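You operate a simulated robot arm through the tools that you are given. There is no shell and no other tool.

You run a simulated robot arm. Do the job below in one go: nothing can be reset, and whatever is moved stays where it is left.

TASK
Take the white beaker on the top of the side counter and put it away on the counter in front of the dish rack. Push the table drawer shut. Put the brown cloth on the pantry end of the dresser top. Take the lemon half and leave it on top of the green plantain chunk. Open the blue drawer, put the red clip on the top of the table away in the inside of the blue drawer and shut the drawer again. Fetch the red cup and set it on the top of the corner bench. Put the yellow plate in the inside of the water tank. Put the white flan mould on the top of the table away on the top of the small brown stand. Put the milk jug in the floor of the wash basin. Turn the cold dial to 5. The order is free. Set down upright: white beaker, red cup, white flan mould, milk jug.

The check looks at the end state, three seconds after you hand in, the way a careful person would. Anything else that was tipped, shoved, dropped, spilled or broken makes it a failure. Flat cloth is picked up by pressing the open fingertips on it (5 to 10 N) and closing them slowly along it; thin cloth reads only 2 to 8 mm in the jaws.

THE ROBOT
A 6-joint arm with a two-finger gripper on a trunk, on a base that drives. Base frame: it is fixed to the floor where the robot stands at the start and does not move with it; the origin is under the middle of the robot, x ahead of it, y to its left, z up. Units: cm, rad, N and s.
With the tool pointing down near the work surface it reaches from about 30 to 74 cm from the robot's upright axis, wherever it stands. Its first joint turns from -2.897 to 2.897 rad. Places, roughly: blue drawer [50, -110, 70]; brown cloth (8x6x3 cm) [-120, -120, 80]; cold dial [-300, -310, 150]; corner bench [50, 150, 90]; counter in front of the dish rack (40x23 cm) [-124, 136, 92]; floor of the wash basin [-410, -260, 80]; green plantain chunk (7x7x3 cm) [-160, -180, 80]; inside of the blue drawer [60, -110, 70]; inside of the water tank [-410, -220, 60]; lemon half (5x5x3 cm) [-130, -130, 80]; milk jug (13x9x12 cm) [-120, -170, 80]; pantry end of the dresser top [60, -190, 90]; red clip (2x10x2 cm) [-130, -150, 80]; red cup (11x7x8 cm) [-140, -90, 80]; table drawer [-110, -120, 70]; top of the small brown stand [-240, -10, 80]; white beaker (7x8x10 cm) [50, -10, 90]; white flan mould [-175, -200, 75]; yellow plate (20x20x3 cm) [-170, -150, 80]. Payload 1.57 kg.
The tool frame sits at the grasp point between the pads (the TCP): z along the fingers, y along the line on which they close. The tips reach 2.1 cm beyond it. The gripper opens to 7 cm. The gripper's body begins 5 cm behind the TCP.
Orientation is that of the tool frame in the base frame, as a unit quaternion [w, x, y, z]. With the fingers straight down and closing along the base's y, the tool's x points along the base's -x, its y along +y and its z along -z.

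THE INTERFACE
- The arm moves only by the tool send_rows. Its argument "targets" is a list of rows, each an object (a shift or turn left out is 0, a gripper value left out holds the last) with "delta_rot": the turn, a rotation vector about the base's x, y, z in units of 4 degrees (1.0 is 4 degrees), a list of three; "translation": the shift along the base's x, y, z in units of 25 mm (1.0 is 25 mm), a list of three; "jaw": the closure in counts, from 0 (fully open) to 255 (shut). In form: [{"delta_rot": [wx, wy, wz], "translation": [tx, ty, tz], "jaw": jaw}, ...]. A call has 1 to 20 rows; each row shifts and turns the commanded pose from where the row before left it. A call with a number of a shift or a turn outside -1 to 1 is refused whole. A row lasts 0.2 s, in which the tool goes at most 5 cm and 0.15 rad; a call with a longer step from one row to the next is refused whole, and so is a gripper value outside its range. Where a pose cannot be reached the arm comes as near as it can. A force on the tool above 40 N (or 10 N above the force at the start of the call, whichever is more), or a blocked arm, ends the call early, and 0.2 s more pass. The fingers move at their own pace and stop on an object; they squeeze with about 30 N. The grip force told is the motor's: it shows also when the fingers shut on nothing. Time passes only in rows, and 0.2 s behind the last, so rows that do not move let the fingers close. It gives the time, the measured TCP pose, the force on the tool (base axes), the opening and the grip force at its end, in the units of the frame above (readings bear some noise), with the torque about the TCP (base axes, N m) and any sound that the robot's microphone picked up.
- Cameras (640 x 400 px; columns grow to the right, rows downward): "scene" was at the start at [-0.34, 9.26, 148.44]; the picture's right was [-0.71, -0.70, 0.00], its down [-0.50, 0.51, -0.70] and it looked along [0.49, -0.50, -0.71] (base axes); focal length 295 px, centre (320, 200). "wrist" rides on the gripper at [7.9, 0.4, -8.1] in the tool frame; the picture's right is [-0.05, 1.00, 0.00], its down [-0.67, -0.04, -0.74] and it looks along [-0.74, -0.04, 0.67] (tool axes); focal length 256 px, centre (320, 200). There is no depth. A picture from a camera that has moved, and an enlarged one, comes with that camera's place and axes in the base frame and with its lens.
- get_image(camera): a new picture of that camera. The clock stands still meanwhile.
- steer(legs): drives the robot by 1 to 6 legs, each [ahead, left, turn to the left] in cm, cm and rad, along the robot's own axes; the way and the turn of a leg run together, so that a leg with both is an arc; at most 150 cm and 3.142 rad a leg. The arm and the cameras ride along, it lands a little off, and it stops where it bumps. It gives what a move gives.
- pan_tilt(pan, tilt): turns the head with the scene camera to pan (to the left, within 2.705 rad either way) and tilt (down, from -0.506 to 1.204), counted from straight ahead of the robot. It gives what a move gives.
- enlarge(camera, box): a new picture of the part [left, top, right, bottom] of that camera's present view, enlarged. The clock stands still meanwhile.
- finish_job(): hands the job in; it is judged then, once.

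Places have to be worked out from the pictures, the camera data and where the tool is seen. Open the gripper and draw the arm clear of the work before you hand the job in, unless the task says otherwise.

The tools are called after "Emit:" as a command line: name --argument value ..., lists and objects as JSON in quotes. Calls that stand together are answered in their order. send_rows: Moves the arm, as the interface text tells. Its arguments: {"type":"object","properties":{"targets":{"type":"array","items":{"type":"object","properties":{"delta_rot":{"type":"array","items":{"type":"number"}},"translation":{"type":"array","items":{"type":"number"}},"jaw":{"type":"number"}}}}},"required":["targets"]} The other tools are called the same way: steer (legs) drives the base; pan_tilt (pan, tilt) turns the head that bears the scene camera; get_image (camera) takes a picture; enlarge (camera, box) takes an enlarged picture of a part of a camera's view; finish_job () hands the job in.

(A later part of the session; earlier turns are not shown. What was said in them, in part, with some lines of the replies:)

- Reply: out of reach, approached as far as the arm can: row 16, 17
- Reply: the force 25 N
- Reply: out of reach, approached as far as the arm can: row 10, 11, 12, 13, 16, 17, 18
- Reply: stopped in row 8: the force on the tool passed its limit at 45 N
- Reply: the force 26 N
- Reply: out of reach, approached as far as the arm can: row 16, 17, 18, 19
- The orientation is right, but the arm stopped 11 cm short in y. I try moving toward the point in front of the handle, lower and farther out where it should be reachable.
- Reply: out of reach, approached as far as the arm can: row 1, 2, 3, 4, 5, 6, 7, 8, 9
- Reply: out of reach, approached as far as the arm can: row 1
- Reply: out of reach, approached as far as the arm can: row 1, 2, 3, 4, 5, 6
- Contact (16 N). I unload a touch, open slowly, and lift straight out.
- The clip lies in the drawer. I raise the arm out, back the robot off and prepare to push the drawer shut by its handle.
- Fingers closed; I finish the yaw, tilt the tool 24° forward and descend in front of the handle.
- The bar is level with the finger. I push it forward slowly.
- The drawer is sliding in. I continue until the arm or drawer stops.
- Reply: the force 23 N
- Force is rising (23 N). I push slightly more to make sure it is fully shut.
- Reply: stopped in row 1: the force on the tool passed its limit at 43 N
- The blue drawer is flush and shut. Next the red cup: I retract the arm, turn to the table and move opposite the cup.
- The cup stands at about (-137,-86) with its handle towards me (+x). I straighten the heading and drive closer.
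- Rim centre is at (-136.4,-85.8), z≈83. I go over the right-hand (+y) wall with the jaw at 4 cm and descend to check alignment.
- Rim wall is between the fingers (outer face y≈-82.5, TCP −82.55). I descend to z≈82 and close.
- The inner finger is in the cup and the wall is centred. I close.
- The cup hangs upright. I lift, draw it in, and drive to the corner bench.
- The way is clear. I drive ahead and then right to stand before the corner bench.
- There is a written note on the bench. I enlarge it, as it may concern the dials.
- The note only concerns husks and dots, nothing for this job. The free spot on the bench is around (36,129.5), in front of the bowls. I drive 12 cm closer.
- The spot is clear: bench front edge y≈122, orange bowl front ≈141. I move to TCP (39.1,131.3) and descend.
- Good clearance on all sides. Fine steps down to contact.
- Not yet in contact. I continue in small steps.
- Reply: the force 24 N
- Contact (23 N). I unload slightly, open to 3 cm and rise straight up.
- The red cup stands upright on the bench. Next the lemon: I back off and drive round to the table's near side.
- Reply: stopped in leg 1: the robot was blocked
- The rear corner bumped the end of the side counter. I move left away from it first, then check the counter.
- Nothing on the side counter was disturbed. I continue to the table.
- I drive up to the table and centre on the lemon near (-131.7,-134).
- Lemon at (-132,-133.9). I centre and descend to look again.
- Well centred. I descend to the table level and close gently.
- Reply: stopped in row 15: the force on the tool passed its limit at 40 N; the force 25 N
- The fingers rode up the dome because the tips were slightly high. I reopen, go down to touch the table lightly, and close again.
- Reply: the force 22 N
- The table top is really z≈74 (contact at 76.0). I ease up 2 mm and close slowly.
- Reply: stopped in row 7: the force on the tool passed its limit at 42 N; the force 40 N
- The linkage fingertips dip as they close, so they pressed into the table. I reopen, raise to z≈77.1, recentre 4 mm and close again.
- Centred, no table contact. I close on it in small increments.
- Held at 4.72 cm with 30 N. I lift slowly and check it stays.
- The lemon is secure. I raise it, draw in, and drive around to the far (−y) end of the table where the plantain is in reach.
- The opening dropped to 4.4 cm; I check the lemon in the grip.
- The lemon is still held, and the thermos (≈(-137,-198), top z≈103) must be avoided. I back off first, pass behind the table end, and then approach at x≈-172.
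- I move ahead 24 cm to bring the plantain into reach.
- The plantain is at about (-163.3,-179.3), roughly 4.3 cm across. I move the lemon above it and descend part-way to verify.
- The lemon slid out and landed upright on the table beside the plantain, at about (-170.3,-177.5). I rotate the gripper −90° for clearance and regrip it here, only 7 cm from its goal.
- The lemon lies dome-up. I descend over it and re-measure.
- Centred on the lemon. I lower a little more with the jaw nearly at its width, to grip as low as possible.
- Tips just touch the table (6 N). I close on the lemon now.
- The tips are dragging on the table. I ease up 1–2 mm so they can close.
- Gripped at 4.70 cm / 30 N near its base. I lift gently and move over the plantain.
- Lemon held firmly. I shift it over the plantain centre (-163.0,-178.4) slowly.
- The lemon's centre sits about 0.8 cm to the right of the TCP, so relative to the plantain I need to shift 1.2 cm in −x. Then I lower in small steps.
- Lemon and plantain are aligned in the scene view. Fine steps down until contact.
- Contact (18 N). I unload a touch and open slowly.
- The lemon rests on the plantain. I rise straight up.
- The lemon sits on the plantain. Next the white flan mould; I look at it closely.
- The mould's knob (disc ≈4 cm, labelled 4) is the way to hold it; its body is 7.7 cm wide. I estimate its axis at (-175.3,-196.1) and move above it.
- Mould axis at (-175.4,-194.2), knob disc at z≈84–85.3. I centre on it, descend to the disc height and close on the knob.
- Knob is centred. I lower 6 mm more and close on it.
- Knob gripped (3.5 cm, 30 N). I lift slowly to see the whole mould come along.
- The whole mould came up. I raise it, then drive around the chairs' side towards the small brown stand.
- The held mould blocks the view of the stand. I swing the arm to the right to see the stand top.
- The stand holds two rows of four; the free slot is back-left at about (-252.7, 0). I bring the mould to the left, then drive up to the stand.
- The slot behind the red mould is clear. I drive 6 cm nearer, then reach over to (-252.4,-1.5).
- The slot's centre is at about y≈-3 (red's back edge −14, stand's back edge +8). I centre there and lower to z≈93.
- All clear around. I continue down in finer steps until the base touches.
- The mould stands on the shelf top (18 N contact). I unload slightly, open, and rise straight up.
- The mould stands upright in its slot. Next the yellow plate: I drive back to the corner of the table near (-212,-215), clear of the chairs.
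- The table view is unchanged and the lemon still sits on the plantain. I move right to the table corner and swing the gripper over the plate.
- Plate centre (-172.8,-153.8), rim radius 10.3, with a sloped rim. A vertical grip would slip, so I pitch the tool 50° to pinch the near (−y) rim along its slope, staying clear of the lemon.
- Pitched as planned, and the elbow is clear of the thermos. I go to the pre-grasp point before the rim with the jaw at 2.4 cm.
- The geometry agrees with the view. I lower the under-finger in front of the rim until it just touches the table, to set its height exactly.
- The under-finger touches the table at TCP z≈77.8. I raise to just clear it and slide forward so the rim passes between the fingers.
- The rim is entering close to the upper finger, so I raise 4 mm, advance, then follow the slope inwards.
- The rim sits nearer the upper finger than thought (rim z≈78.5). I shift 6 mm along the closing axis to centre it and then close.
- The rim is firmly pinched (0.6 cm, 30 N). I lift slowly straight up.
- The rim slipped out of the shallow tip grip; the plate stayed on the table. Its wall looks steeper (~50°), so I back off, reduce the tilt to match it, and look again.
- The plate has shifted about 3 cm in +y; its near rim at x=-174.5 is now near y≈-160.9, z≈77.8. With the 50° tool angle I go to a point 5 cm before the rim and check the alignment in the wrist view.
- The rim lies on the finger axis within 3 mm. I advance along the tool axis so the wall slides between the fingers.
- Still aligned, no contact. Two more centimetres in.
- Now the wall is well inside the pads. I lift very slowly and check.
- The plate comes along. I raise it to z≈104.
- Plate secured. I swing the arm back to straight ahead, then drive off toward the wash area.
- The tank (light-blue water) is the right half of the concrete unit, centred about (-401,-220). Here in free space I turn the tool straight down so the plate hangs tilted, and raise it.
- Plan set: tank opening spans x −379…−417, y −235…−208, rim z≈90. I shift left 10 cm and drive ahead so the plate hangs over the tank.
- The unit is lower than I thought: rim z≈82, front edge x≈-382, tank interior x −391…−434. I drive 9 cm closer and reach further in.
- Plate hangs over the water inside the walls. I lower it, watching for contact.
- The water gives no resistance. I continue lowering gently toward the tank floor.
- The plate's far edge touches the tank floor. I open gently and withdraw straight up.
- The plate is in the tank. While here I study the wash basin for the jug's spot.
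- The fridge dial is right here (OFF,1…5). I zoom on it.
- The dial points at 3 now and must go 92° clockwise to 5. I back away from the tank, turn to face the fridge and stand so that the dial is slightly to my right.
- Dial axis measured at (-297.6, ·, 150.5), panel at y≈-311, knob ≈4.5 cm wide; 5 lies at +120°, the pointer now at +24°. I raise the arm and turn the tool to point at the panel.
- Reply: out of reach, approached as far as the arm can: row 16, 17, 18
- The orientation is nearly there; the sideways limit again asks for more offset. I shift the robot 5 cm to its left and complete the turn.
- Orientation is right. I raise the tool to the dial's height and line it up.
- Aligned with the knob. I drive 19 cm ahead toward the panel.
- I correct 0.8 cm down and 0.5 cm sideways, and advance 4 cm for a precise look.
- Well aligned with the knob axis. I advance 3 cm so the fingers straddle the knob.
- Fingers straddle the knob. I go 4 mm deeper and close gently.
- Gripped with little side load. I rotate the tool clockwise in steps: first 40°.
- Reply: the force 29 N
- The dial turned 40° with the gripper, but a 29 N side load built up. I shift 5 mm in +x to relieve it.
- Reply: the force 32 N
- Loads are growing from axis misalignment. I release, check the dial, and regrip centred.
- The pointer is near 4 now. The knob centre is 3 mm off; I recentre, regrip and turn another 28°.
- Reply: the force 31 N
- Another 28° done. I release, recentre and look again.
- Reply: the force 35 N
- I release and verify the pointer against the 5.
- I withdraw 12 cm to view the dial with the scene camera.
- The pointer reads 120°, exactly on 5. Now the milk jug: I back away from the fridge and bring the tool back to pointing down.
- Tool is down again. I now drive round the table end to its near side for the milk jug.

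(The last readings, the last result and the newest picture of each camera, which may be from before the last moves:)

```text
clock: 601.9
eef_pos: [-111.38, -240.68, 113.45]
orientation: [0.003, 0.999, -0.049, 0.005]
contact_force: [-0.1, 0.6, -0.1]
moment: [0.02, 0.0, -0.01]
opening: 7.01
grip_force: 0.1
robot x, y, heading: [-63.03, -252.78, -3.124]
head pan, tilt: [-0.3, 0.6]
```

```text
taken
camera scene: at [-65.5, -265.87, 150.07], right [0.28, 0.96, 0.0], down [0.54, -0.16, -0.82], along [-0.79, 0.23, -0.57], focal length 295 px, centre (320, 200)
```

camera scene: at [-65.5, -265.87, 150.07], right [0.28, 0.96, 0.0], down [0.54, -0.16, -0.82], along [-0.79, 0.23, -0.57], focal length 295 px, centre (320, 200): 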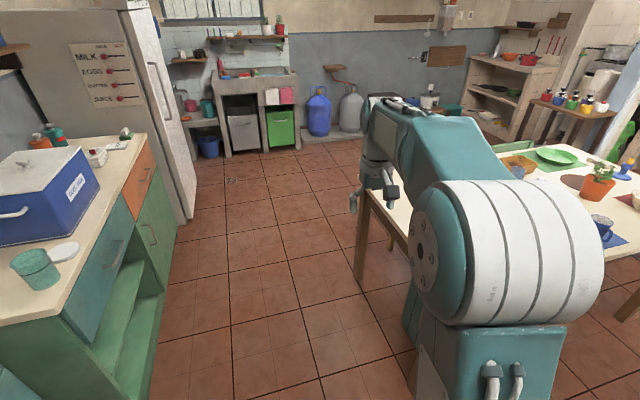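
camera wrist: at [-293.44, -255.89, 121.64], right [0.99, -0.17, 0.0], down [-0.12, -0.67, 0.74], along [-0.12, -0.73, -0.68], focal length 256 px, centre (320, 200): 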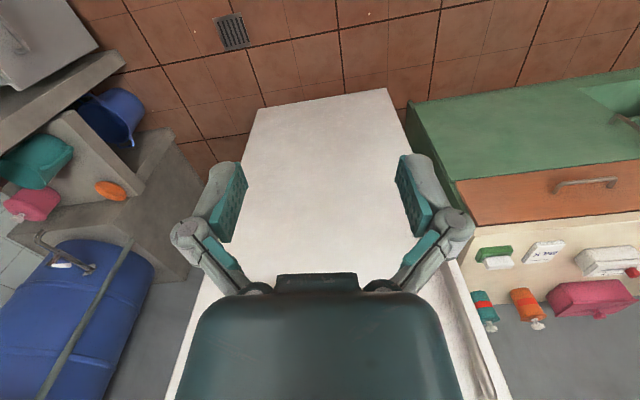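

Emit:
steer --legs '[[0, -76, 0]]'

Emit:
pan_tilt --pan 0.0 --tilt 0.8

Emit:
get_image --camera "scene"

Emit:
get_image --camera "wrist"

Emit:
enlarge --camera "scene" --box '[200, 150, 400, 290]'

```text
clock: 606.0
eef_pos: [-112.59, -164.79, 113.53]
orientation: [0.002, 0.999, -0.053, 0.006]
contact_force: [0.0, -0.2, 0.6]
moment: [-0.04, 0.01, 0.0]
opening: 7.0
grip_force: 0.1
robot x, y, heading: [-64.55, -176.43, -3.132]
head pan, tilt: [-0.3, 0.6]
```

```text
clock: 606.8
eef_pos: [-112.47, -164.63, 113.43]
orientation: [0.003, 0.999, -0.053, 0.006]
contact_force: [-0.7, 0.4, 0.0]
moment: [-0.01, 0.07, 0.0]
opening: 7.01
grip_force: 0.0
robot x, y, heading: [-64.1, -176.81, -3.129]
head pan, tilt: [0.0, 0.799]
```

```text
taken
camera scene: at [-66.36, -192.69, 148.37], right [-0.01, 1.0, 0.0], down [0.72, 0.01, -0.7], along [-0.7, -0.01, -0.72], focal length 295 px, centre (320, 200)
```

scene: 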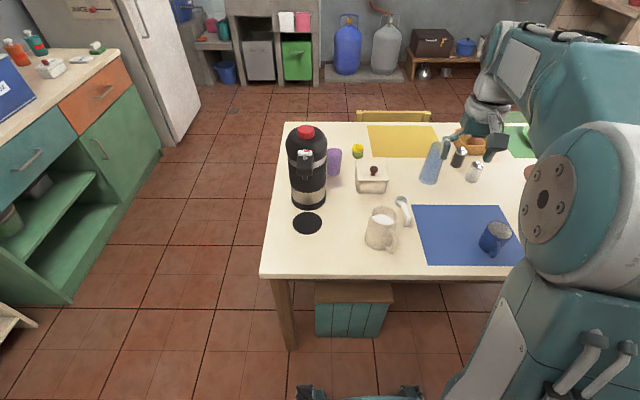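

```text
taken
camera wrist: at [-104.76, -165.81, 121.65], right [-0.16, -0.99, 0.0], down [-0.67, 0.11, 0.74], along [-0.73, 0.11, -0.68], focal length 256 px, centre (320, 200)
```

wrist: 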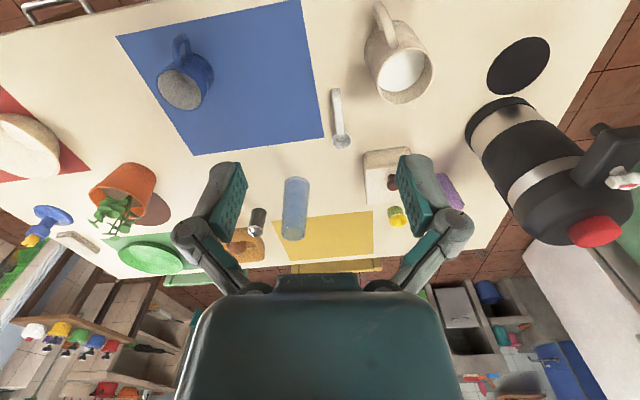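

```text
2.86 times, centred on (300, 220) of scene
camera zoom: at [-66.36, -192.69, 148.37], right [-0.01, 1.0, 0.0], down [0.72, 0.01, -0.7], along [-0.7, -0.01, -0.72], focal length 842 px, centre (377, 143)
```

zoom: 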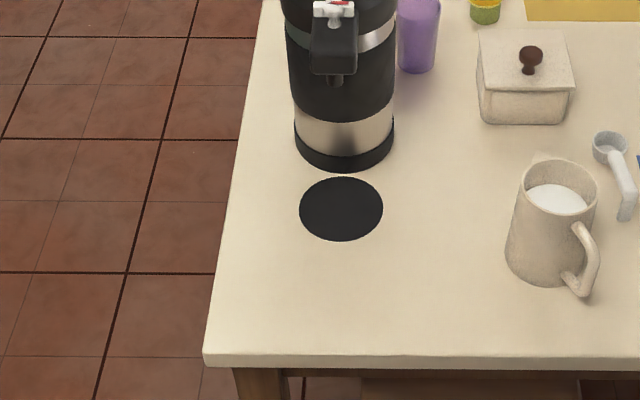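

The jug's rim centre is at about (-120,-175.2), z≈86.5, milk ~2 cm below the rim. I square the gripper and move over its left (−y) wall.

Emit:
send_rows --targets '[{"translation": [-0.4, -0.7, 0], "delta_rot": [0, 0, 0.75], "jaw": 146}, {"translation": [-0.5, -0.9, 0], "delta_rot": [0, 0, 0.75]}, {"translation": [-0.5, -0.9, -0.3]}, {"translation": [-0.5, -0.9, -0.5]}, {"translation": [-0.5, -0.9, -0.6]}, {"translation": [-0.5, -0.9, -0.6]}, {"translation": [-0.1, -0.35, -0.6]}, {"translation": [0, 0, -0.6]}, {}]'

Emit:
get_image --camera "wrist"

Emit:
enlarge --camera "scene" --box '[320, 130, 460, 270]'

```text
clock: 608.8
eef_pos: [-119.98, -178.44, 105.29]
orientation: [0.003, 1.0, -0.001, 0.006]
contact_force: [-0.3, 0.4, -0.6]
moment: [0.03, 0.01, -0.02]
opening: 2.96
grip_force: 0.1
robot x, y, heading: [-64.41, -176.74, -3.126]
head pan, tilt: [0.0, 0.799]
```

```text
taken
camera wrist: at [-112.21, -178.77, 113.44], right [-0.05, -1.0, 0.0], down [-0.68, 0.04, 0.74], along [-0.74, 0.04, -0.68], focal length 256 px, centre (320, 200)
```

wrist: 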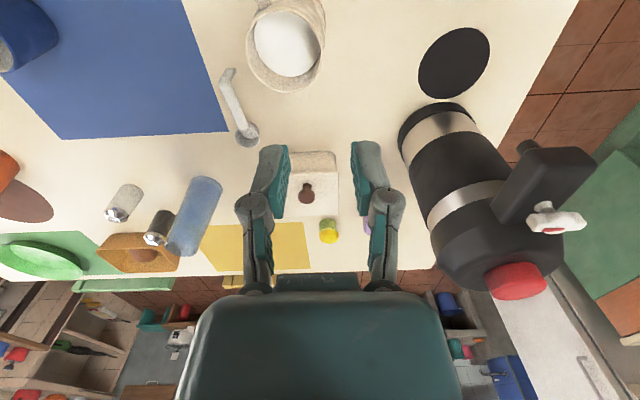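

```text
2.86 times, centred on (390, 200) of scene
camera zoom: at [-66.4, -192.69, 148.36], right [-0.01, 1.0, 0.0], down [0.72, 0.01, -0.7], along [-0.7, -0.01, -0.72], focal length 842 px, centre (120, 200)
```

zoom: 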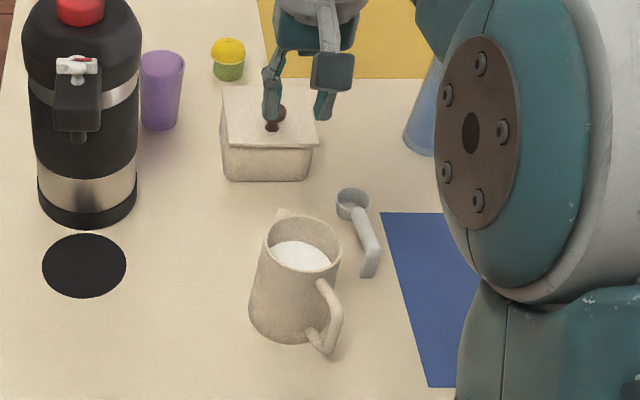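

Wall outer face at y≈-178.9. I shift 2 mm and descend to just above the rim.

Emit:
send_rows --targets '[{"translation": [0.12, -0.08, -0.7]}, {"translation": [0, 0, -0.8]}, {"translation": [0, 0, -0.8]}, {"translation": [0, 0, -0.8]}, {"translation": [0, 0, -0.8]}, {"translation": [0, 0, -0.6]}, {}]'

Emit:
get_image --camera "wrist"

```text
clock: 610.4
eef_pos: [-119.74, -178.79, 94.3]
orientation: [0.002, 1.0, -0.001, 0.006]
contact_force: [0.0, -0.6, -0.1]
moment: [0.02, 0.03, -0.04]
opening: 2.98
grip_force: 0.0
robot x, y, heading: [-64.16, -176.86, -3.129]
head pan, tilt: [0.0, 0.799]
```

```text
taken
camera wrist: at [-111.9, -179.11, 102.43], right [-0.05, -1.0, 0.0], down [-0.68, 0.04, 0.74], along [-0.74, 0.04, -0.68], focal length 256 px, centre (320, 200)
```

wrist: 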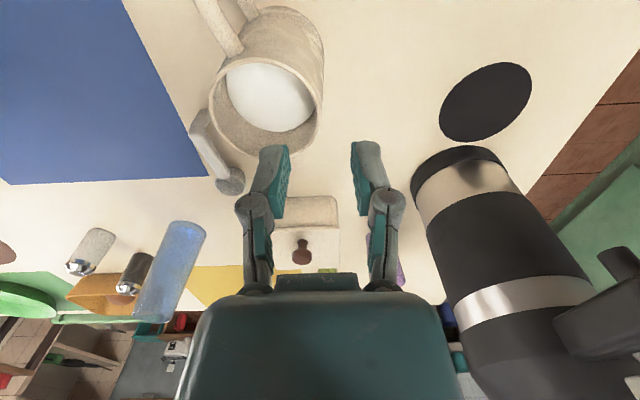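

Emit:
send_rows --targets '[{"translation": [-0.1, 0.1, -0.6]}, {"translation": [0, 0, -0.7]}, {"translation": [0, 0, -0.7]}, {"translation": [0, 0, -0.6]}, {"translation": [0, 0, -0.4]}, {}]'

Emit:
get_image --camera "wrist"

```text
clock: 611.8
eef_pos: [-119.98, -178.45, 86.66]
orientation: [0.003, 1.0, -0.001, 0.006]
contact_force: [0.0, -0.5, -0.6]
moment: [-0.01, 0.06, 0.0]
opening: 2.97
grip_force: 0.0
robot x, y, heading: [-64.22, -176.66, -3.128]
head pan, tilt: [0.0, 0.799]
```

```text
taken
camera wrist: at [-112.11, -178.76, 94.81], right [-0.05, -1.0, 0.0], down [-0.67, 0.04, 0.74], along [-0.74, 0.04, -0.68], focal length 256 px, centre (320, 200)
```

wrist: 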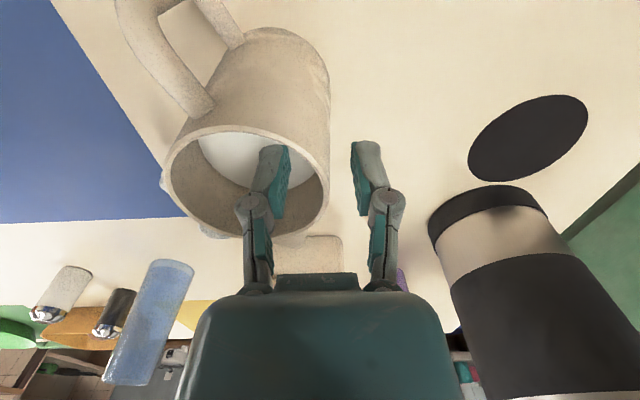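

The inner finger is above the milk inside the jug, the wall between the pads. I lower 1.2 cm more and close gently.

Emit:
send_rows --targets '[{"translation": [0, -0.06, -0.25]}, {"translation": [0, 0, -0.25]}, {}, {"jaw": 170}, {"jaw": 190}, {"jaw": 205}, {"jaw": 220}, {"jaw": 255}, {}, {}]'

Emit:
get_image --camera "wrist"

```text
clock: 614.0
eef_pos: [-120.05, -178.5, 85.47]
orientation: [0.002, 1.0, -0.001, 0.005]
contact_force: [0.8, -0.3, -0.2]
moment: [-0.18, 0.09, 0.05]
opening: 0.6
grip_force: 30.0
robot x, y, heading: [-64.12, -176.84, -3.124]
head pan, tilt: [0.0, 0.799]
```

```text
taken
camera wrist: at [-112.12, -178.89, 93.69], right [-0.05, -1.0, 0.0], down [-0.68, 0.04, 0.74], along [-0.74, 0.04, -0.68], focal length 256 px, centre (320, 200)
```

wrist: 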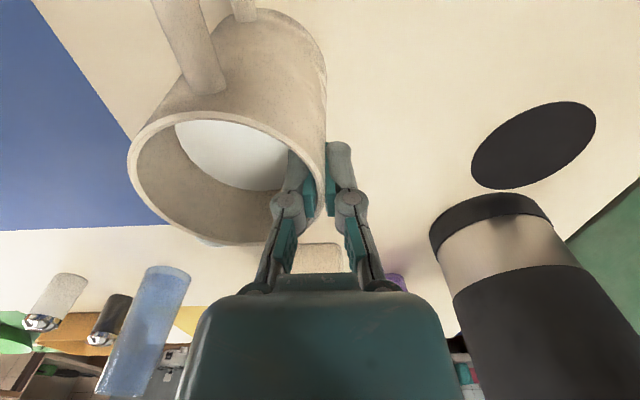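

Wall gripped (0.6 cm, 30 N). I lift a little and check for tilt.

Emit:
send_rows --targets '[{"translation": [0, 0, 0.1]}, {"translation": [0, 0, 0.15]}, {"translation": [0, 0, 0.2]}, {"translation": [0, 0, 0.2]}, {}]'

Emit:
get_image --camera "wrist"

Emit:
enlarge --camera "scene" --box '[320, 130, 460, 270]'

```text
clock: 615.2
eef_pos: [-120.04, -178.49, 87.11]
orientation: [0.003, 1.0, -0.002, 0.007]
contact_force: [-0.7, -0.3, -5.9]
moment: [-0.19, 0.04, -0.04]
opening: 0.59
grip_force: 30.7
robot x, y, heading: [-64.13, -176.89, -3.134]
head pan, tilt: [0.0, 0.799]
```

```text
taken
camera wrist: at [-112.11, -178.84, 95.29], right [-0.05, -1.0, 0.0], down [-0.67, 0.04, 0.74], along [-0.74, 0.04, -0.68], focal length 256 px, centre (320, 200)
```

wrist: 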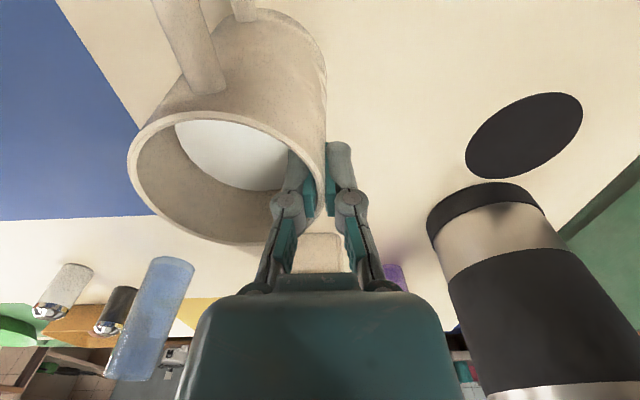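

```text
2.86 times, centred on (390, 200) of scene
camera zoom: at [-66.46, -192.68, 148.36], right [-0.01, 1.0, 0.0], down [0.72, 0.01, -0.7], along [-0.7, -0.01, -0.72], focal length 842 px, centre (120, 200)
```

zoom: 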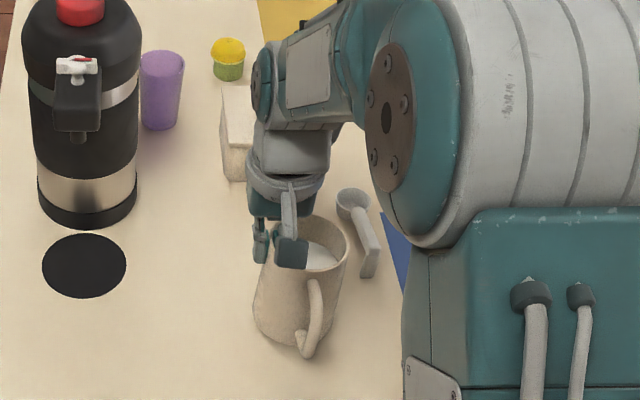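

No tilt; weight ≈6 N. I lift smoothly and draw in gently.

Emit:
send_rows --targets '[{"translation": [0, 0, 0.2]}, {"translation": [0, 0, 0.3]}, {"translation": [0, 0, 0.4]}, {"translation": [0, 0, 0.5]}, {"translation": [0, 0, 0.5]}, {"translation": [0, 0, 0.5]}, {"translation": [0, 0, 0.5]}, {"translation": [0, 0, 0.5]}, {"translation": [0, 0, 0.5]}, {"translation": [0, 0, 0.5]}, {"translation": [0, 0, 0.5]}, {"translation": [0, 0, 0.5]}, {"translation": [0, 0, 0.5]}, {"translation": [0, 0, 0.5]}, {"translation": [0, 0, 0.5]}, {"translation": [0, 0, 0.5]}, {"translation": [0, 0, 0.4]}, {"translation": [0, 0, 0.3]}, {"translation": [0, 0, 0.1]}, {}]'

Emit:
send_rows --targets '[{"translation": [0.1, 0, 0]}, {"translation": [0.2, 0, 0]}, {"translation": [0.3, 0, 0]}, {"translation": [0.4, 0, 0]}, {"translation": [0.4, 0, 0]}, {"translation": [0.4, 0, 0]}, {"translation": [0.4, 0, 0]}, {"translation": [0.3, 0, 0]}, {"translation": [0.2, 0, 0]}, {"translation": [0.1, 0, 0]}, {}]'

Emit:
get_image --camera "wrist"

```text
clock: 619.4
eef_pos: [-119.95, -178.45, 107.58]
orientation: [0.003, 1.0, 0.0, 0.005]
contact_force: [0.2, 0.1, -4.9]
moment: [-0.2, 0.03, 0.01]
opening: 0.6
grip_force: 30.0
robot x, y, heading: [-64.5, -176.61, -3.126]
head pan, tilt: [0.0, 0.799]
```

```text
clock: 621.8
eef_pos: [-112.96, -178.54, 107.39]
orientation: [0.002, 1.0, -0.001, 0.005]
contact_force: [-0.4, 0.3, -5.0]
moment: [-0.15, 0.12, -0.01]
opening: 0.61
grip_force: 29.7
robot x, y, heading: [-64.29, -176.87, -3.133]
head pan, tilt: [0.0, 0.799]
```

```text
taken
camera wrist: at [-105.16, -178.95, 115.72], right [-0.05, -1.0, 0.0], down [-0.68, 0.04, 0.74], along [-0.74, 0.04, -0.68], focal length 256 px, centre (320, 200)
```

wrist: 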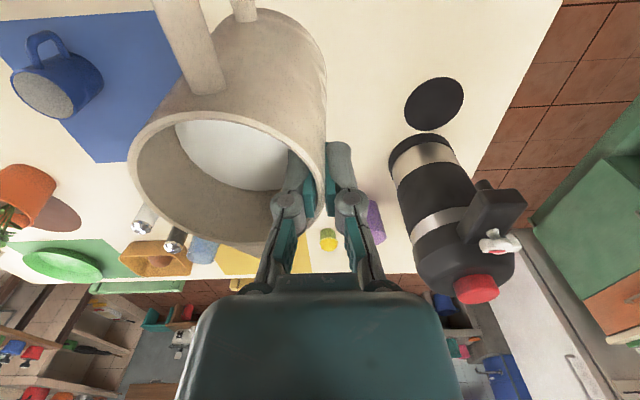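

The jug rides level. I back off slightly, shift left past the table end, then drive straight toward the wash area without turning.

Emit:
steer --legs '[[-12, 0, 0], [0, 78, 0]]'

Emit:
get_image --camera "wrist"

Emit:
pan_tilt --pan 0.0 --tilt 0.5

Emit:
get_image --camera "scene"

```text
clock: 626.7
eef_pos: [-99.91, -252.47, 107.66]
orientation: [0.003, 1.0, 0.0, 0.005]
contact_force: [0.5, -0.6, -4.5]
moment: [-0.18, 0.1, -0.01]
opening: 0.59
grip_force: 29.5
robot x, y, heading: [-51.07, -250.79, -3.136]
head pan, tilt: [0.0, 0.799]
```

```text
taken
camera wrist: at [-92.09, -252.84, 115.73], right [-0.06, -1.0, 0.01], down [-0.68, 0.04, 0.74], along [-0.74, 0.04, -0.68], focal length 256 px, centre (320, 200)
```

wrist: 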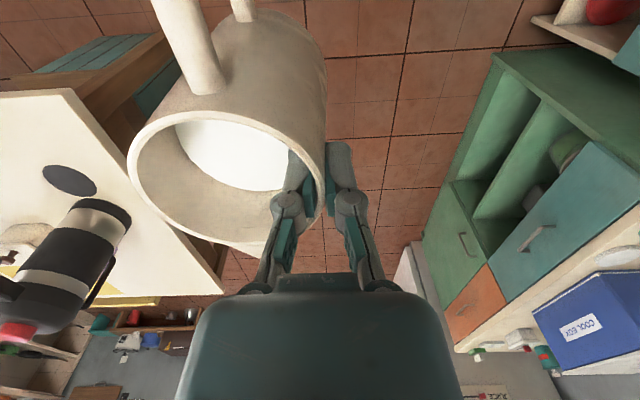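

```text
clock: 627.5
eef_pos: [-99.96, -252.66, 107.61]
orientation: [0.003, 1.0, -0.002, 0.007]
contact_force: [0.7, -0.5, -3.7]
moment: [-0.18, 0.06, -0.02]
opening: 0.61
grip_force: 30.2
robot x, y, heading: [-51.16, -251.07, -3.13]
head pan, tilt: [0.0, 0.499]
```

```text
taken
camera scene: at [-54.35, -266.75, 150.96], right [-0.01, 1.0, 0.0], down [0.48, 0.01, -0.88], along [-0.88, -0.01, -0.48], focal length 295 px, centre (320, 200)
```

scene: 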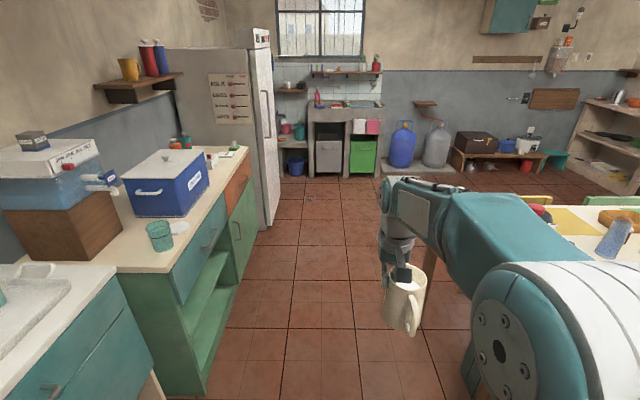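

The way along y≈-251 is clear. I drive ahead in two long straight legs.

Emit:
steer --legs '[[140, 0, 0], [135, 0, 0]]'

Emit:
pan_tilt --pan 0.0 --tilt 0.7

Emit:
get_image --camera "scene"

Emit:
get_image --camera "wrist"

```text
clock: 640.9
eef_pos: [-376.21, -256.79, 107.59]
orientation: [0.003, 1.0, -0.012, 0.006]
contact_force: [-0.8, 0.4, -4.4]
moment: [-0.19, 0.05, 0.05]
opening: 0.6
grip_force: 29.9
robot x, y, heading: [-327.25, -255.92, 3.133]
head pan, tilt: [0.0, 0.499]
```

```text
clock: 641.6
eef_pos: [-376.2, -256.85, 107.64]
orientation: [0.003, 1.0, -0.011, 0.006]
contact_force: [0.0, -0.6, -5.3]
moment: [-0.18, 0.08, 0.0]
opening: 0.59
grip_force: 29.9
robot x, y, heading: [-327.67, -256.35, 3.128]
head pan, tilt: [0.0, 0.7]
```

```text
taken
camera scene: at [-330.36, -271.88, 149.19], right [0.01, 1.0, 0.0], down [0.64, -0.01, -0.76], along [-0.76, 0.01, -0.64], focal length 295 px, centre (320, 200)
```

scene: 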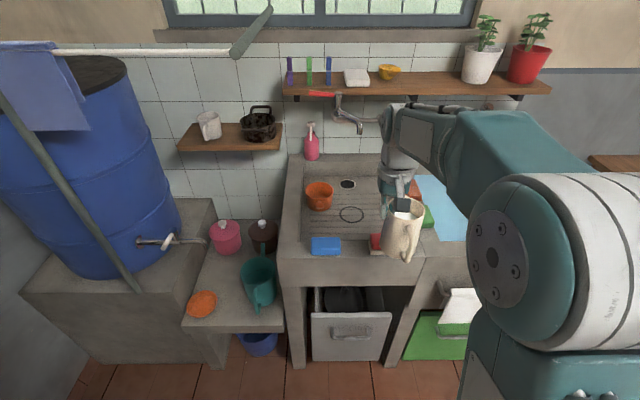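

```text
taken
camera wrist: at [-368.35, -257.36, 115.77], right [-0.08, -1.0, 0.0], down [-0.67, 0.05, 0.74], along [-0.73, 0.05, -0.68], focal length 256 px, centre (320, 200)
```

wrist: 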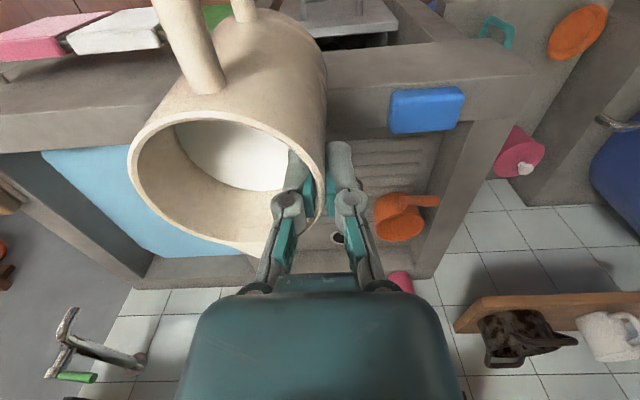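

Emit:
enlarge --camera "scene" --box '[270, 80, 470, 270]'

```text
2.11 times, centred on (370, 175) of scene
camera zoom: at [-330.36, -271.88, 149.19], right [0.01, 1.0, 0.0], down [0.64, -0.01, -0.76], along [-0.76, 0.01, -0.64], focal length 621 px, centre (215, 253)
```

zoom: 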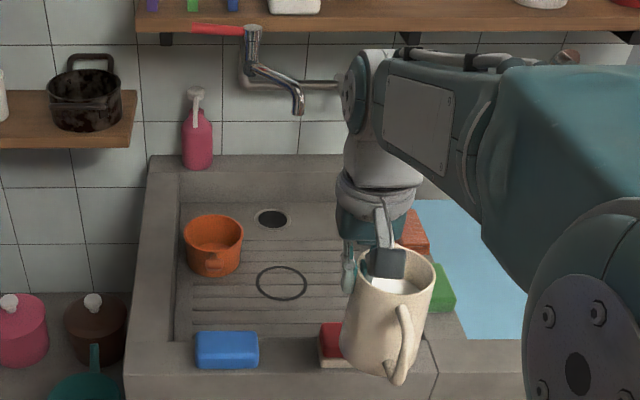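

Basin floor is z≈76 and the clear spot for the jug is (-411,-249), right of the black ring. I drive 20 cm closer, over the rim.

Emit:
steer --legs '[[20, 0, 0]]'

Emit:
get_image --camera "wrist"

Emit:
get_image --camera "scene"

```text
clock: 643.2
eef_pos: [-396.4, -256.65, 107.67]
orientation: [0.003, 1.0, -0.012, 0.007]
contact_force: [-0.4, -0.1, -4.7]
moment: [-0.22, 0.07, 0.01]
opening: 0.58
grip_force: 30.0
robot x, y, heading: [-347.72, -255.82, 3.132]
head pan, tilt: [0.0, 0.7]
```

```text
taken
camera wrist: at [-388.52, -257.21, 115.77], right [-0.08, -1.0, 0.0], down [-0.67, 0.05, 0.74], along [-0.74, 0.05, -0.68], focal length 256 px, centre (320, 200)
```

wrist: 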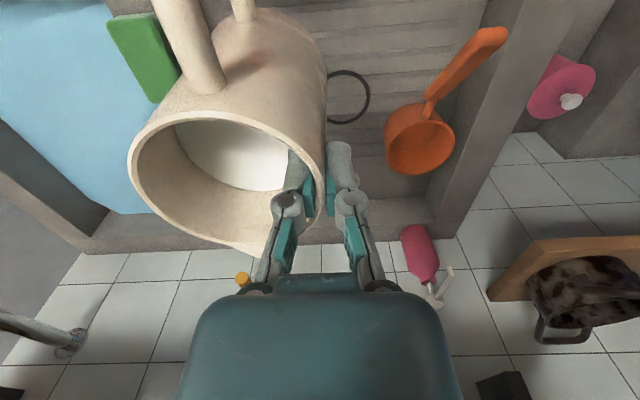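

```text
taken
camera scene: at [-350.52, -271.71, 149.19], right [0.01, 1.0, 0.0], down [0.65, 0.0, -0.76], along [-0.76, 0.01, -0.65], focal length 295 px, centre (320, 200)
```

scene: 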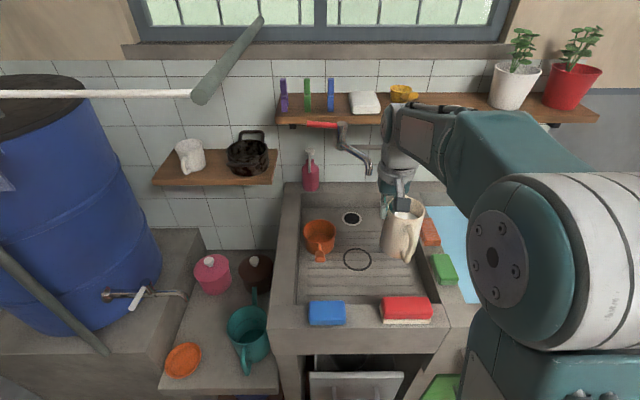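

I move the jug gently to above its spot at TCP (-411,-252.4).

Emit:
send_rows --targets '[{"translation": [-0.1, 0.03, 0]}, {"translation": [-0.2, 0.06, 0]}, {"translation": [-0.3, 0.09, 0]}, {"translation": [-0.4, 0.12, 0]}, {"translation": [-0.5, 0.15, -0.1]}, {"translation": [-0.5, 0.15, -0.1]}, {"translation": [-0.5, 0.15, -0.1]}, {"translation": [-0.5, 0.15, -0.1]}, {"translation": [-0.5, 0.15, -0.1]}, {"translation": [-0.5, 0.15, -0.1]}, {"translation": [-0.5, 0.15, -0.1]}, {"translation": [-0.5, 0.15, -0.1]}, {"translation": [-0.4, 0.12, -0.1]}, {"translation": [-0.3, 0.1, -0.1]}, {"translation": [-0.15, 0.04, 0]}, {}]'

Emit:
get_image --camera "wrist"

Emit:
enlarge --camera "scene" --box '[280, 140, 480, 330]'

```text
clock: 646.6
eef_pos: [-410.92, -252.2, 105.31]
orientation: [0.002, 1.0, -0.012, 0.006]
contact_force: [-0.5, 0.0, -5.8]
moment: [-0.2, 0.06, -0.02]
opening: 0.6
grip_force: 29.9
robot x, y, heading: [-347.31, -255.88, 3.132]
head pan, tilt: [0.0, 0.7]
```

```text
taken
camera wrist: at [-403.11, -252.66, 113.4], right [-0.08, -1.0, 0.0], down [-0.67, 0.05, 0.74], along [-0.74, 0.05, -0.68], focal length 256 px, centre (320, 200)
```

wrist: 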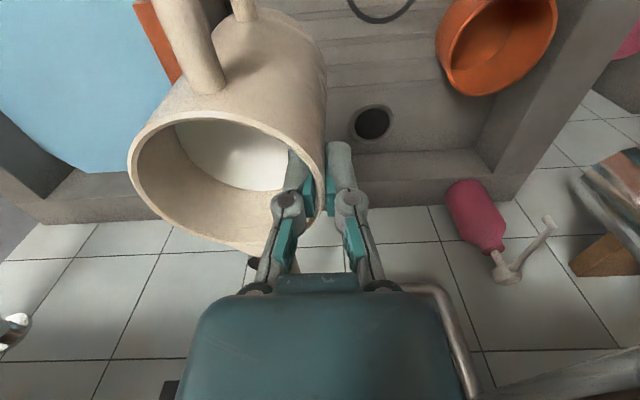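

```text
2.11 times, centred on (380, 235) of scene
camera zoom: at [-350.61, -271.68, 149.19], right [0.01, 1.0, 0.0], down [0.65, -0.01, -0.76], along [-0.76, 0.01, -0.65], focal length 621 px, centre (194, 126)
```

zoom: 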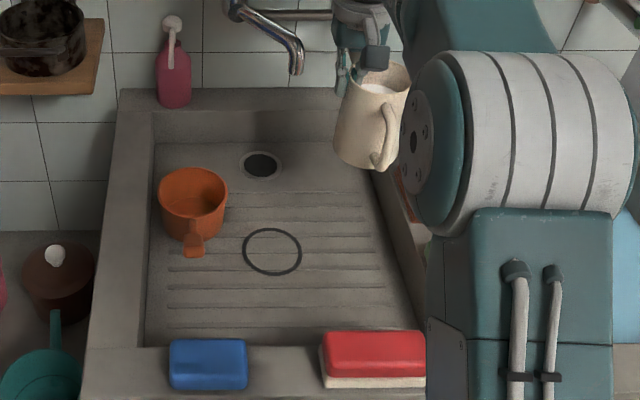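

Clear of the tap and divider. I lower the jug smoothly.

Emit:
send_rows --targets '[{"translation": [0, -0.04, -0.1]}, {"translation": [0, -0.04, -0.2]}, {"translation": [0, 0, -0.3]}, {"translation": [0, 0, -0.4]}, {"translation": [0, 0, -0.5]}, {"translation": [0, 0, -0.5]}, {"translation": [0, 0, -0.5]}, {"translation": [0, 0, -0.5]}, {"translation": [0, 0, -0.5]}, {"translation": [0, 0, -0.5]}, {"translation": [0, 0, -0.5]}, {"translation": [0, 0, -0.4]}, {"translation": [0, 0, -0.3]}, {"translation": [0, 0, -0.2]}, {"translation": [0, 0, -0.1]}, {}]'

Emit:
get_image --camera "wrist"

Emit:
enlarge --camera "scene" --box '[280, 140, 480, 330]'

```text
clock: 650.0
eef_pos: [-410.98, -252.47, 91.21]
orientation: [0.002, 1.0, -0.01, 0.005]
contact_force: [-0.8, -0.4, -4.3]
moment: [-0.2, 0.08, -0.02]
opening: 0.6
grip_force: 30.0
robot x, y, heading: [-347.45, -255.82, 3.131]
head pan, tilt: [0.0, 0.7]
```

```text
taken
camera wrist: at [-403.17, -252.98, 99.44], right [-0.07, -1.0, 0.0], down [-0.67, 0.05, 0.74], along [-0.73, 0.05, -0.68], focal length 256 px, centre (320, 200)
```

wrist: 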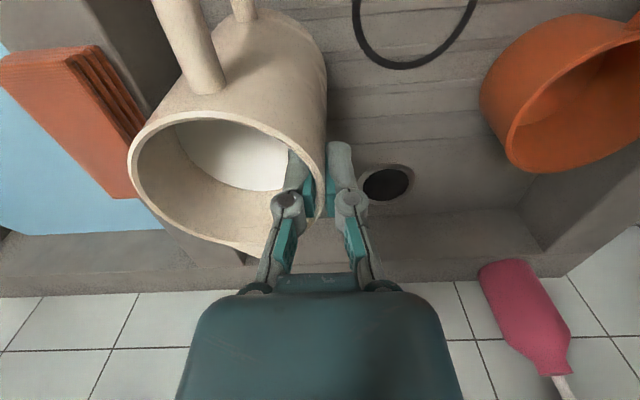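

```text
2.11 times, centred on (380, 235) of scene
camera zoom: at [-350.62, -271.68, 149.19], right [0.01, 1.0, 0.0], down [0.65, -0.01, -0.76], along [-0.76, 0.01, -0.65], focal length 621 px, centre (194, 126)
```

zoom: 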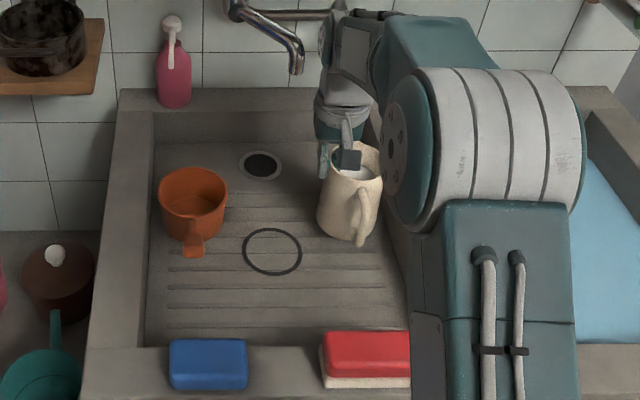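

Good placement, right of the ring. Fine steps down to touch.

Emit:
send_rows --targets '[{"translation": [0, 0, -0.2]}, {"translation": [0, 0, -0.2]}, {"translation": [0, 0, -0.2]}, {"translation": [0, 0, -0.2]}, {"translation": [0, 0, -0.15]}, {"translation": [0, 0, -0.1]}, {}]'

Emit:
send_rows --targets '[{"translation": [0, 0, -0.1]}, {"translation": [0, 0, -0.1]}, {"translation": [0, 0, -0.1]}, {}]'

```text
clock: 651.6
eef_pos: [-410.86, -252.47, 88.79]
orientation: [0.004, 1.0, -0.011, 0.006]
contact_force: [0.2, 0.5, -5.4]
moment: [-0.19, 0.03, -0.03]
opening: 0.58
grip_force: 29.9
robot x, y, heading: [-347.67, -255.91, 3.132]
head pan, tilt: [0.0, 0.7]
```

```text
clock: 652.6
eef_pos: [-410.95, -252.47, 88.14]
orientation: [0.002, 1.0, -0.011, 0.006]
contact_force: [1.7, 0.0, -5.5]
moment: [-0.18, 0.09, -0.01]
opening: 0.59
grip_force: 30.4
robot x, y, heading: [-347.38, -256.12, 3.136]
head pan, tilt: [0.0, 0.7]
```

Emit:
send_rows --targets '[{"translation": [0, 0, -0.1]}, {"translation": [0, 0, -0.1]}, {"translation": [0, 0, -0.1]}, {}]'

Emit:
send_rows --targets '[{"translation": [0, 0, -0.1]}, {"translation": [0, 0, -0.1]}, {"translation": [0, 0, -0.1]}, {}]'

```text
clock: 653.6
eef_pos: [-410.99, -252.34, 87.57]
orientation: [0.002, 1.0, -0.01, 0.004]
contact_force: [6.5, -1.0, 19.4]
moment: [-0.3, -0.52, 0.0]
opening: 0.6
grip_force: 30.0
robot x, y, heading: [-347.54, -255.57, 3.131]
head pan, tilt: [0.0, 0.7]
```

```text
clock: 654.6
eef_pos: [-411.04, -252.38, 86.66]
orientation: [0.003, 1.0, -0.011, 0.004]
contact_force: [-4.2, -2.0, 22.9]
moment: [-0.44, 0.26, -0.03]
opening: 0.6
grip_force: 29.8
robot x, y, heading: [-347.78, -256.01, 3.135]
head pan, tilt: [0.0, 0.7]
```

Contact. I check how the jug stands before releasing.

Emit:
get_image --camera "wrist"

Emit:
enlarge --camera "scene" --box '[320, 140, 440, 260]'

```text
taken
camera wrist: at [-403.15, -252.91, 94.73], right [-0.07, -1.0, 0.0], down [-0.67, 0.05, 0.74], along [-0.74, 0.05, -0.67], focal length 256 px, centre (320, 200)
```

wrist: 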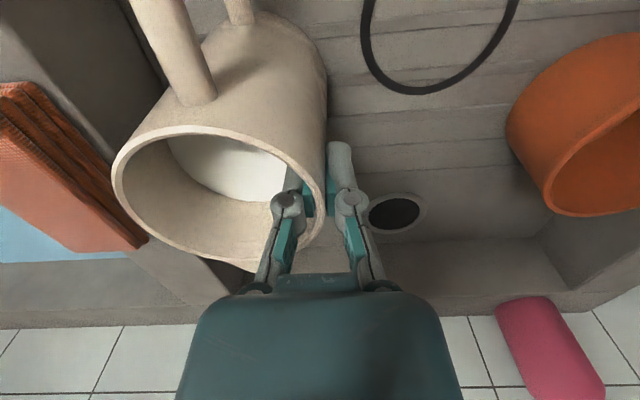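

```text
3.33 times, centred on (380, 200) of scene
camera zoom: at [-350.43, -271.74, 149.2], right [0.01, 1.0, 0.0], down [0.64, 0.0, -0.76], along [-0.76, 0.01, -0.64], focal length 983 px, centre (120, 200)
```

zoom: 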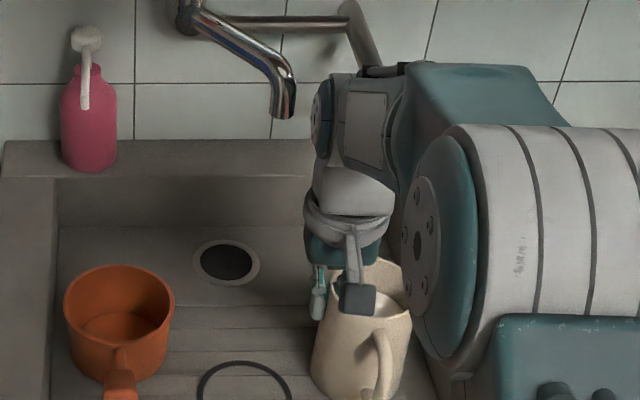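

The jug stands on the floor; the fingers only slid lower on its wall. I unload and open slowly.

Emit:
send_rows --targets '[{"translation": [0, 0, 0.1]}, {"translation": [0, 0, 0.08]}, {}]'

Emit:
send_rows --targets '[{"jaw": 228}, {"jaw": 222}, {"jaw": 215}, {"jaw": 205}, {"jaw": 190}, {"jaw": 175}, {"jaw": 160}, {"jaw": 150}, {}]'

Emit:
get_image --camera "wrist"

```text
clock: 655.4
eef_pos: [-410.9, -252.32, 86.88]
orientation: [0.003, 1.0, -0.012, 0.009]
contact_force: [0.2, -0.9, -4.6]
moment: [-0.17, 0.08, 0.04]
opening: 0.59
grip_force: 30.3
robot x, y, heading: [-347.55, -255.65, 3.13]
head pan, tilt: [0.0, 0.7]
```

```text
clock: 657.4
eef_pos: [-410.99, -252.38, 87.09]
orientation: [0.003, 1.0, -0.011, 0.006]
contact_force: [0.3, -1.5, 0.1]
moment: [-0.02, -0.02, -0.03]
opening: 2.87
grip_force: 0.1
robot x, y, heading: [-347.71, -255.83, 3.131]
head pan, tilt: [0.0, 0.7]
```

```text
taken
camera wrist: at [-403.11, -252.87, 95.1], right [-0.07, -1.0, 0.0], down [-0.67, 0.05, 0.74], along [-0.74, 0.05, -0.68], focal length 256 px, centre (320, 200)
```

wrist: 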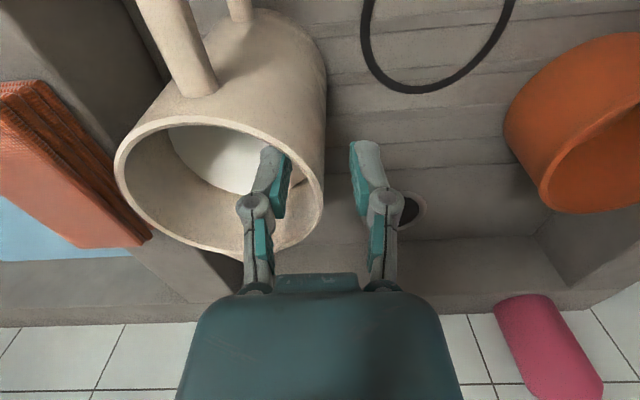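

Released; the jug stands. I rise straight up and look.

Emit:
send_rows --targets '[{"translation": [0, 0, 0.2]}, {"translation": [0, 0, 0.4]}, {"translation": [0, 0, 0.6]}, {"translation": [0, 0, 0.7]}, {"translation": [0, 0, 0.7]}, {"translation": [0, 0, 0.7]}, {"translation": [0, 0, 0.7]}, {"translation": [0, 0, 0.7]}, {"translation": [0.2, 0, 0.6]}, {"translation": [0.5, 0, 0.3]}, {"translation": [0.7, 0, 0]}, {"translation": [0.7, 0, 0]}, {"translation": [0.7, 0, 0]}, {"translation": [0.7, 0, 0]}, {}]'

Emit:
get_image --camera "wrist"

Emit:
enlarge --camera "scene" --box '[290, 140, 450, 300]'

```text
clock: 660.6
eef_pos: [-402.1, -252.53, 100.97]
orientation: [0.002, 1.0, -0.011, 0.007]
contact_force: [-1.2, 0.6, 0.4]
moment: [0.01, 0.0, 0.0]
opening: 2.86
grip_force: 0.0
robot x, y, heading: [-348.28, -256.01, 3.139]
head pan, tilt: [0.0, 0.7]
```

```text
taken
camera wrist: at [-394.29, -253.07, 109.12], right [-0.08, -1.0, 0.0], down [-0.67, 0.05, 0.74], along [-0.74, 0.05, -0.68], focal length 256 px, centre (320, 200)
```

wrist: 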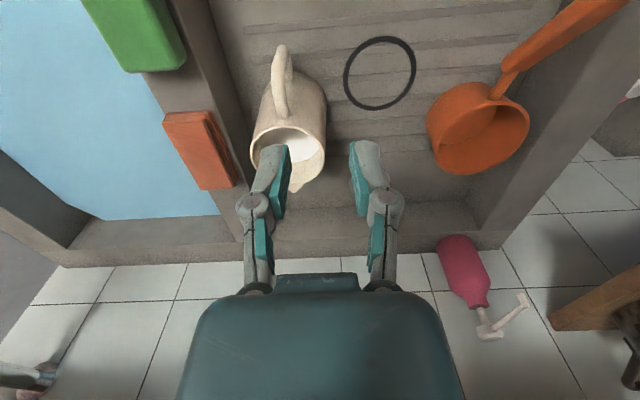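

```text
2.50 times, centred on (370, 220) of scene
camera zoom: at [-350.52, -271.69, 149.19], right [0.01, 1.0, 0.0], down [0.65, 0.0, -0.76], along [-0.76, 0.01, -0.65], focal length 737 px, centre (195, 150)
```

zoom: 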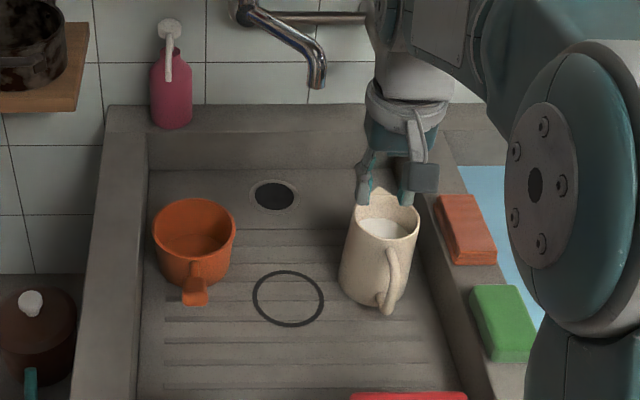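

The jug stands upright in the basin with its milk. I back away and verify the dial and the table once more.

Emit:
steer --legs '[[-45, 0, 0]]'

Emit:
send_rows --targets '[{"translation": [0.3, 0, 0.3], "jaw": 0}, {"translation": [0.4, 0, 0.3]}, {"translation": [0.4, 0, 0]}, {}]'

Emit:
pan_tilt --pan 1.5 --tilt 0.05

Emit:
get_image --camera "scene"

Emit:
pan_tilt --pan -2.6 --tilt 0.4

Emit:
get_image --camera "scene"

```text
clock: 663.4
eef_pos: [-357.23, -252.81, 101.0]
orientation: [0.002, 1.0, -0.013, 0.005]
contact_force: [-0.5, -0.6, 1.0]
moment: [0.01, 0.0, 0.01]
opening: 2.9
grip_force: 0.0
robot x, y, heading: [-302.87, -256.35, 3.132]
head pan, tilt: [0.0, 0.7]
```

```text
clock: 664.4
eef_pos: [-354.42, -252.69, 102.66]
orientation: [0.002, 1.0, -0.014, 0.004]
contact_force: [-0.4, 0.3, -0.5]
moment: [0.0, 0.04, 0.0]
opening: 7.0
grip_force: 0.0
robot x, y, heading: [-302.59, -256.41, 3.126]
head pan, tilt: [0.0, 0.7]
```

```text
clock: 666.0
eef_pos: [-354.43, -252.85, 102.63]
orientation: [0.003, 1.0, -0.013, 0.005]
contact_force: [-0.4, -0.8, -0.4]
moment: [0.01, -0.02, 0.0]
opening: 7.01
grip_force: 0.0
robot x, y, heading: [-302.66, -256.41, 3.131]
head pan, tilt: [1.499, 0.051]
```

```text
taken
camera scene: at [-298.02, -281.36, 155.12], right [-1.0, 0.09, 0.0], down [0.01, 0.05, -1.0], along [-0.09, -0.99, -0.05], focal length 295 px, centre (320, 200)
```

scene: 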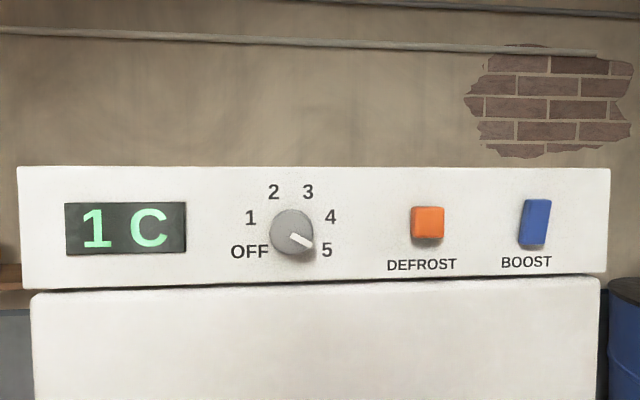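

```text
clock: 669.3
eef_pos: [-354.48, -252.81, 102.62]
orientation: [0.003, 1.0, -0.013, 0.005]
contact_force: [-0.3, 0.3, 0.0]
moment: [-0.01, 0.01, 0.04]
opening: 7.01
grip_force: 0.1
robot x, y, heading: [-302.62, -256.82, 3.131]
head pan, tilt: [-2.601, 0.4]
```

```text
taken
camera scene: at [-289.23, -267.6, 151.9], right [0.5, -0.86, 0.0], down [-0.33, -0.2, -0.92], along [0.8, 0.46, -0.39], focal length 295 px, centre (320, 200)
```

scene: 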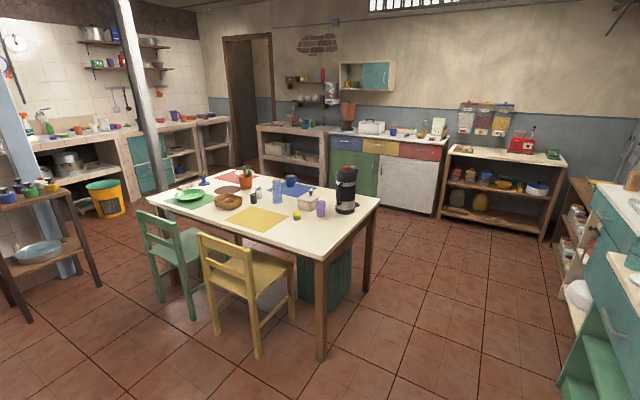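

The display changed to 1 C and the pointer is on 5. I zoom on the table for a final check of the lemon.

Emit:
enlarge --camera "scene" --box '[150, 150, 400, 290]'

Emit:
enlarge --camera "scene" --box '[270, 80, 470, 210]'

Emit:
enlarge --camera "scene" --box '[0, 90, 240, 230]'

```text
2.56 times, centred on (275, 220) of scene
camera zoom: at [-289.23, -267.6, 151.9], right [0.5, -0.86, 0.0], down [-0.33, -0.2, -0.92], along [0.8, 0.46, -0.39], focal length 755 px, centre (435, 149)
```

zoom: 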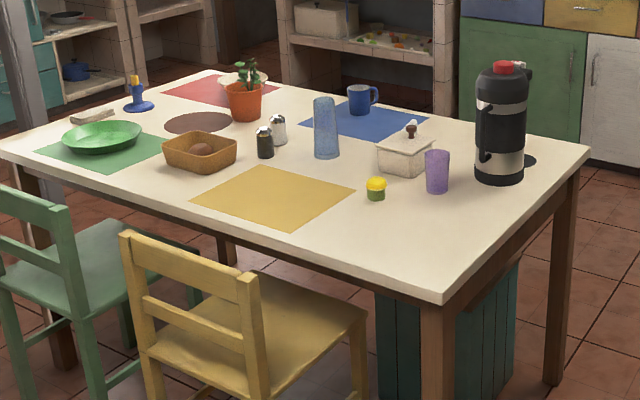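

```text
3.08 times, centred on (370, 145) of scene
camera zoom: at [-289.23, -267.6, 151.9], right [0.5, -0.86, 0.0], down [-0.33, -0.2, -0.92], along [0.8, 0.46, -0.39], focal length 907 px, centre (166, 369)
```

zoom: 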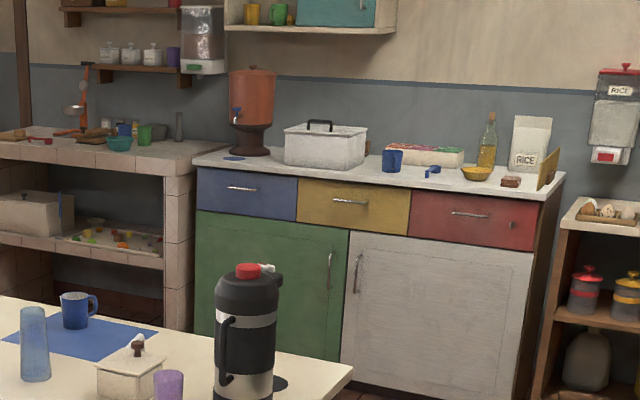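

```text
2.67 times, centred on (120, 160) of scene
camera zoom: at [-289.23, -267.6, 151.9], right [0.5, -0.86, 0.0], down [-0.33, -0.2, -0.92], along [0.8, 0.46, -0.39], focal length 786 px, centre (853, 307)
```

zoom: 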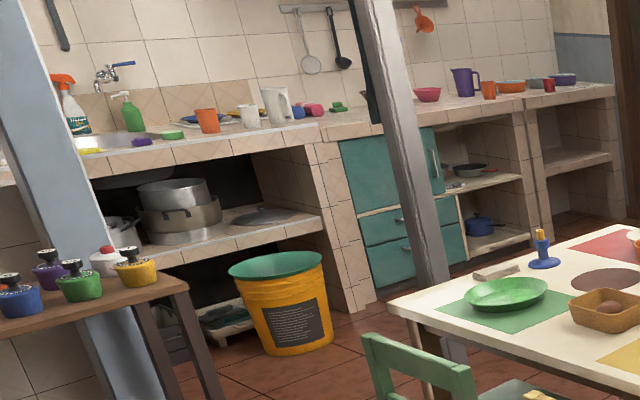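

Everything is in place: beaker, cup, mould and jug upright, cloth on the dresser end, lemon on the plantain, both drawers shut, plate in the tank, dial on 5. The gripper is open and the arm clear, so I hand in the job.

Emit:
finish_job

```text
The job is handed in.
```

I did all ten parts of the job and handed it in. I checked most of the results on camera before handing in.

| Part | Result |
|---|---|
| White beaker | Upright on the counter in front of the dish rack, between the orange cup and the white jug |
| Table drawer | Pushed fully shut |
| Brown cloth | At the far right of the dresser's pantry end, between the yellow bowl and the end board |
| Lemon half | On top of the green plantain chunk |
| Red clip | In the blue drawer, and the drawer is shut again |
| Red cup | Upright on the corner bench, in front of the bowls |
| Yellow plate | In the water tank; the water is opaque, so I couldn't see it after I let go |
| White flan mould | Upright in the free slot on the small brown stand |
| Milk jug | Upright on the floor of the wash basin, with its milk |
| Cold dial | Pointing at 5 |

Three things went wrong along the way:
- **Lemon:** it slipped from the gripper once and landed upright on the table beside the plantain; I picked it up again.
- **Yellow plate:** it slid about 3 cm on the table during the first grip, without touching anything else.
- **Side counter:** the robot's base bumped its end once; nothing on it looked disturbed in a check right after.
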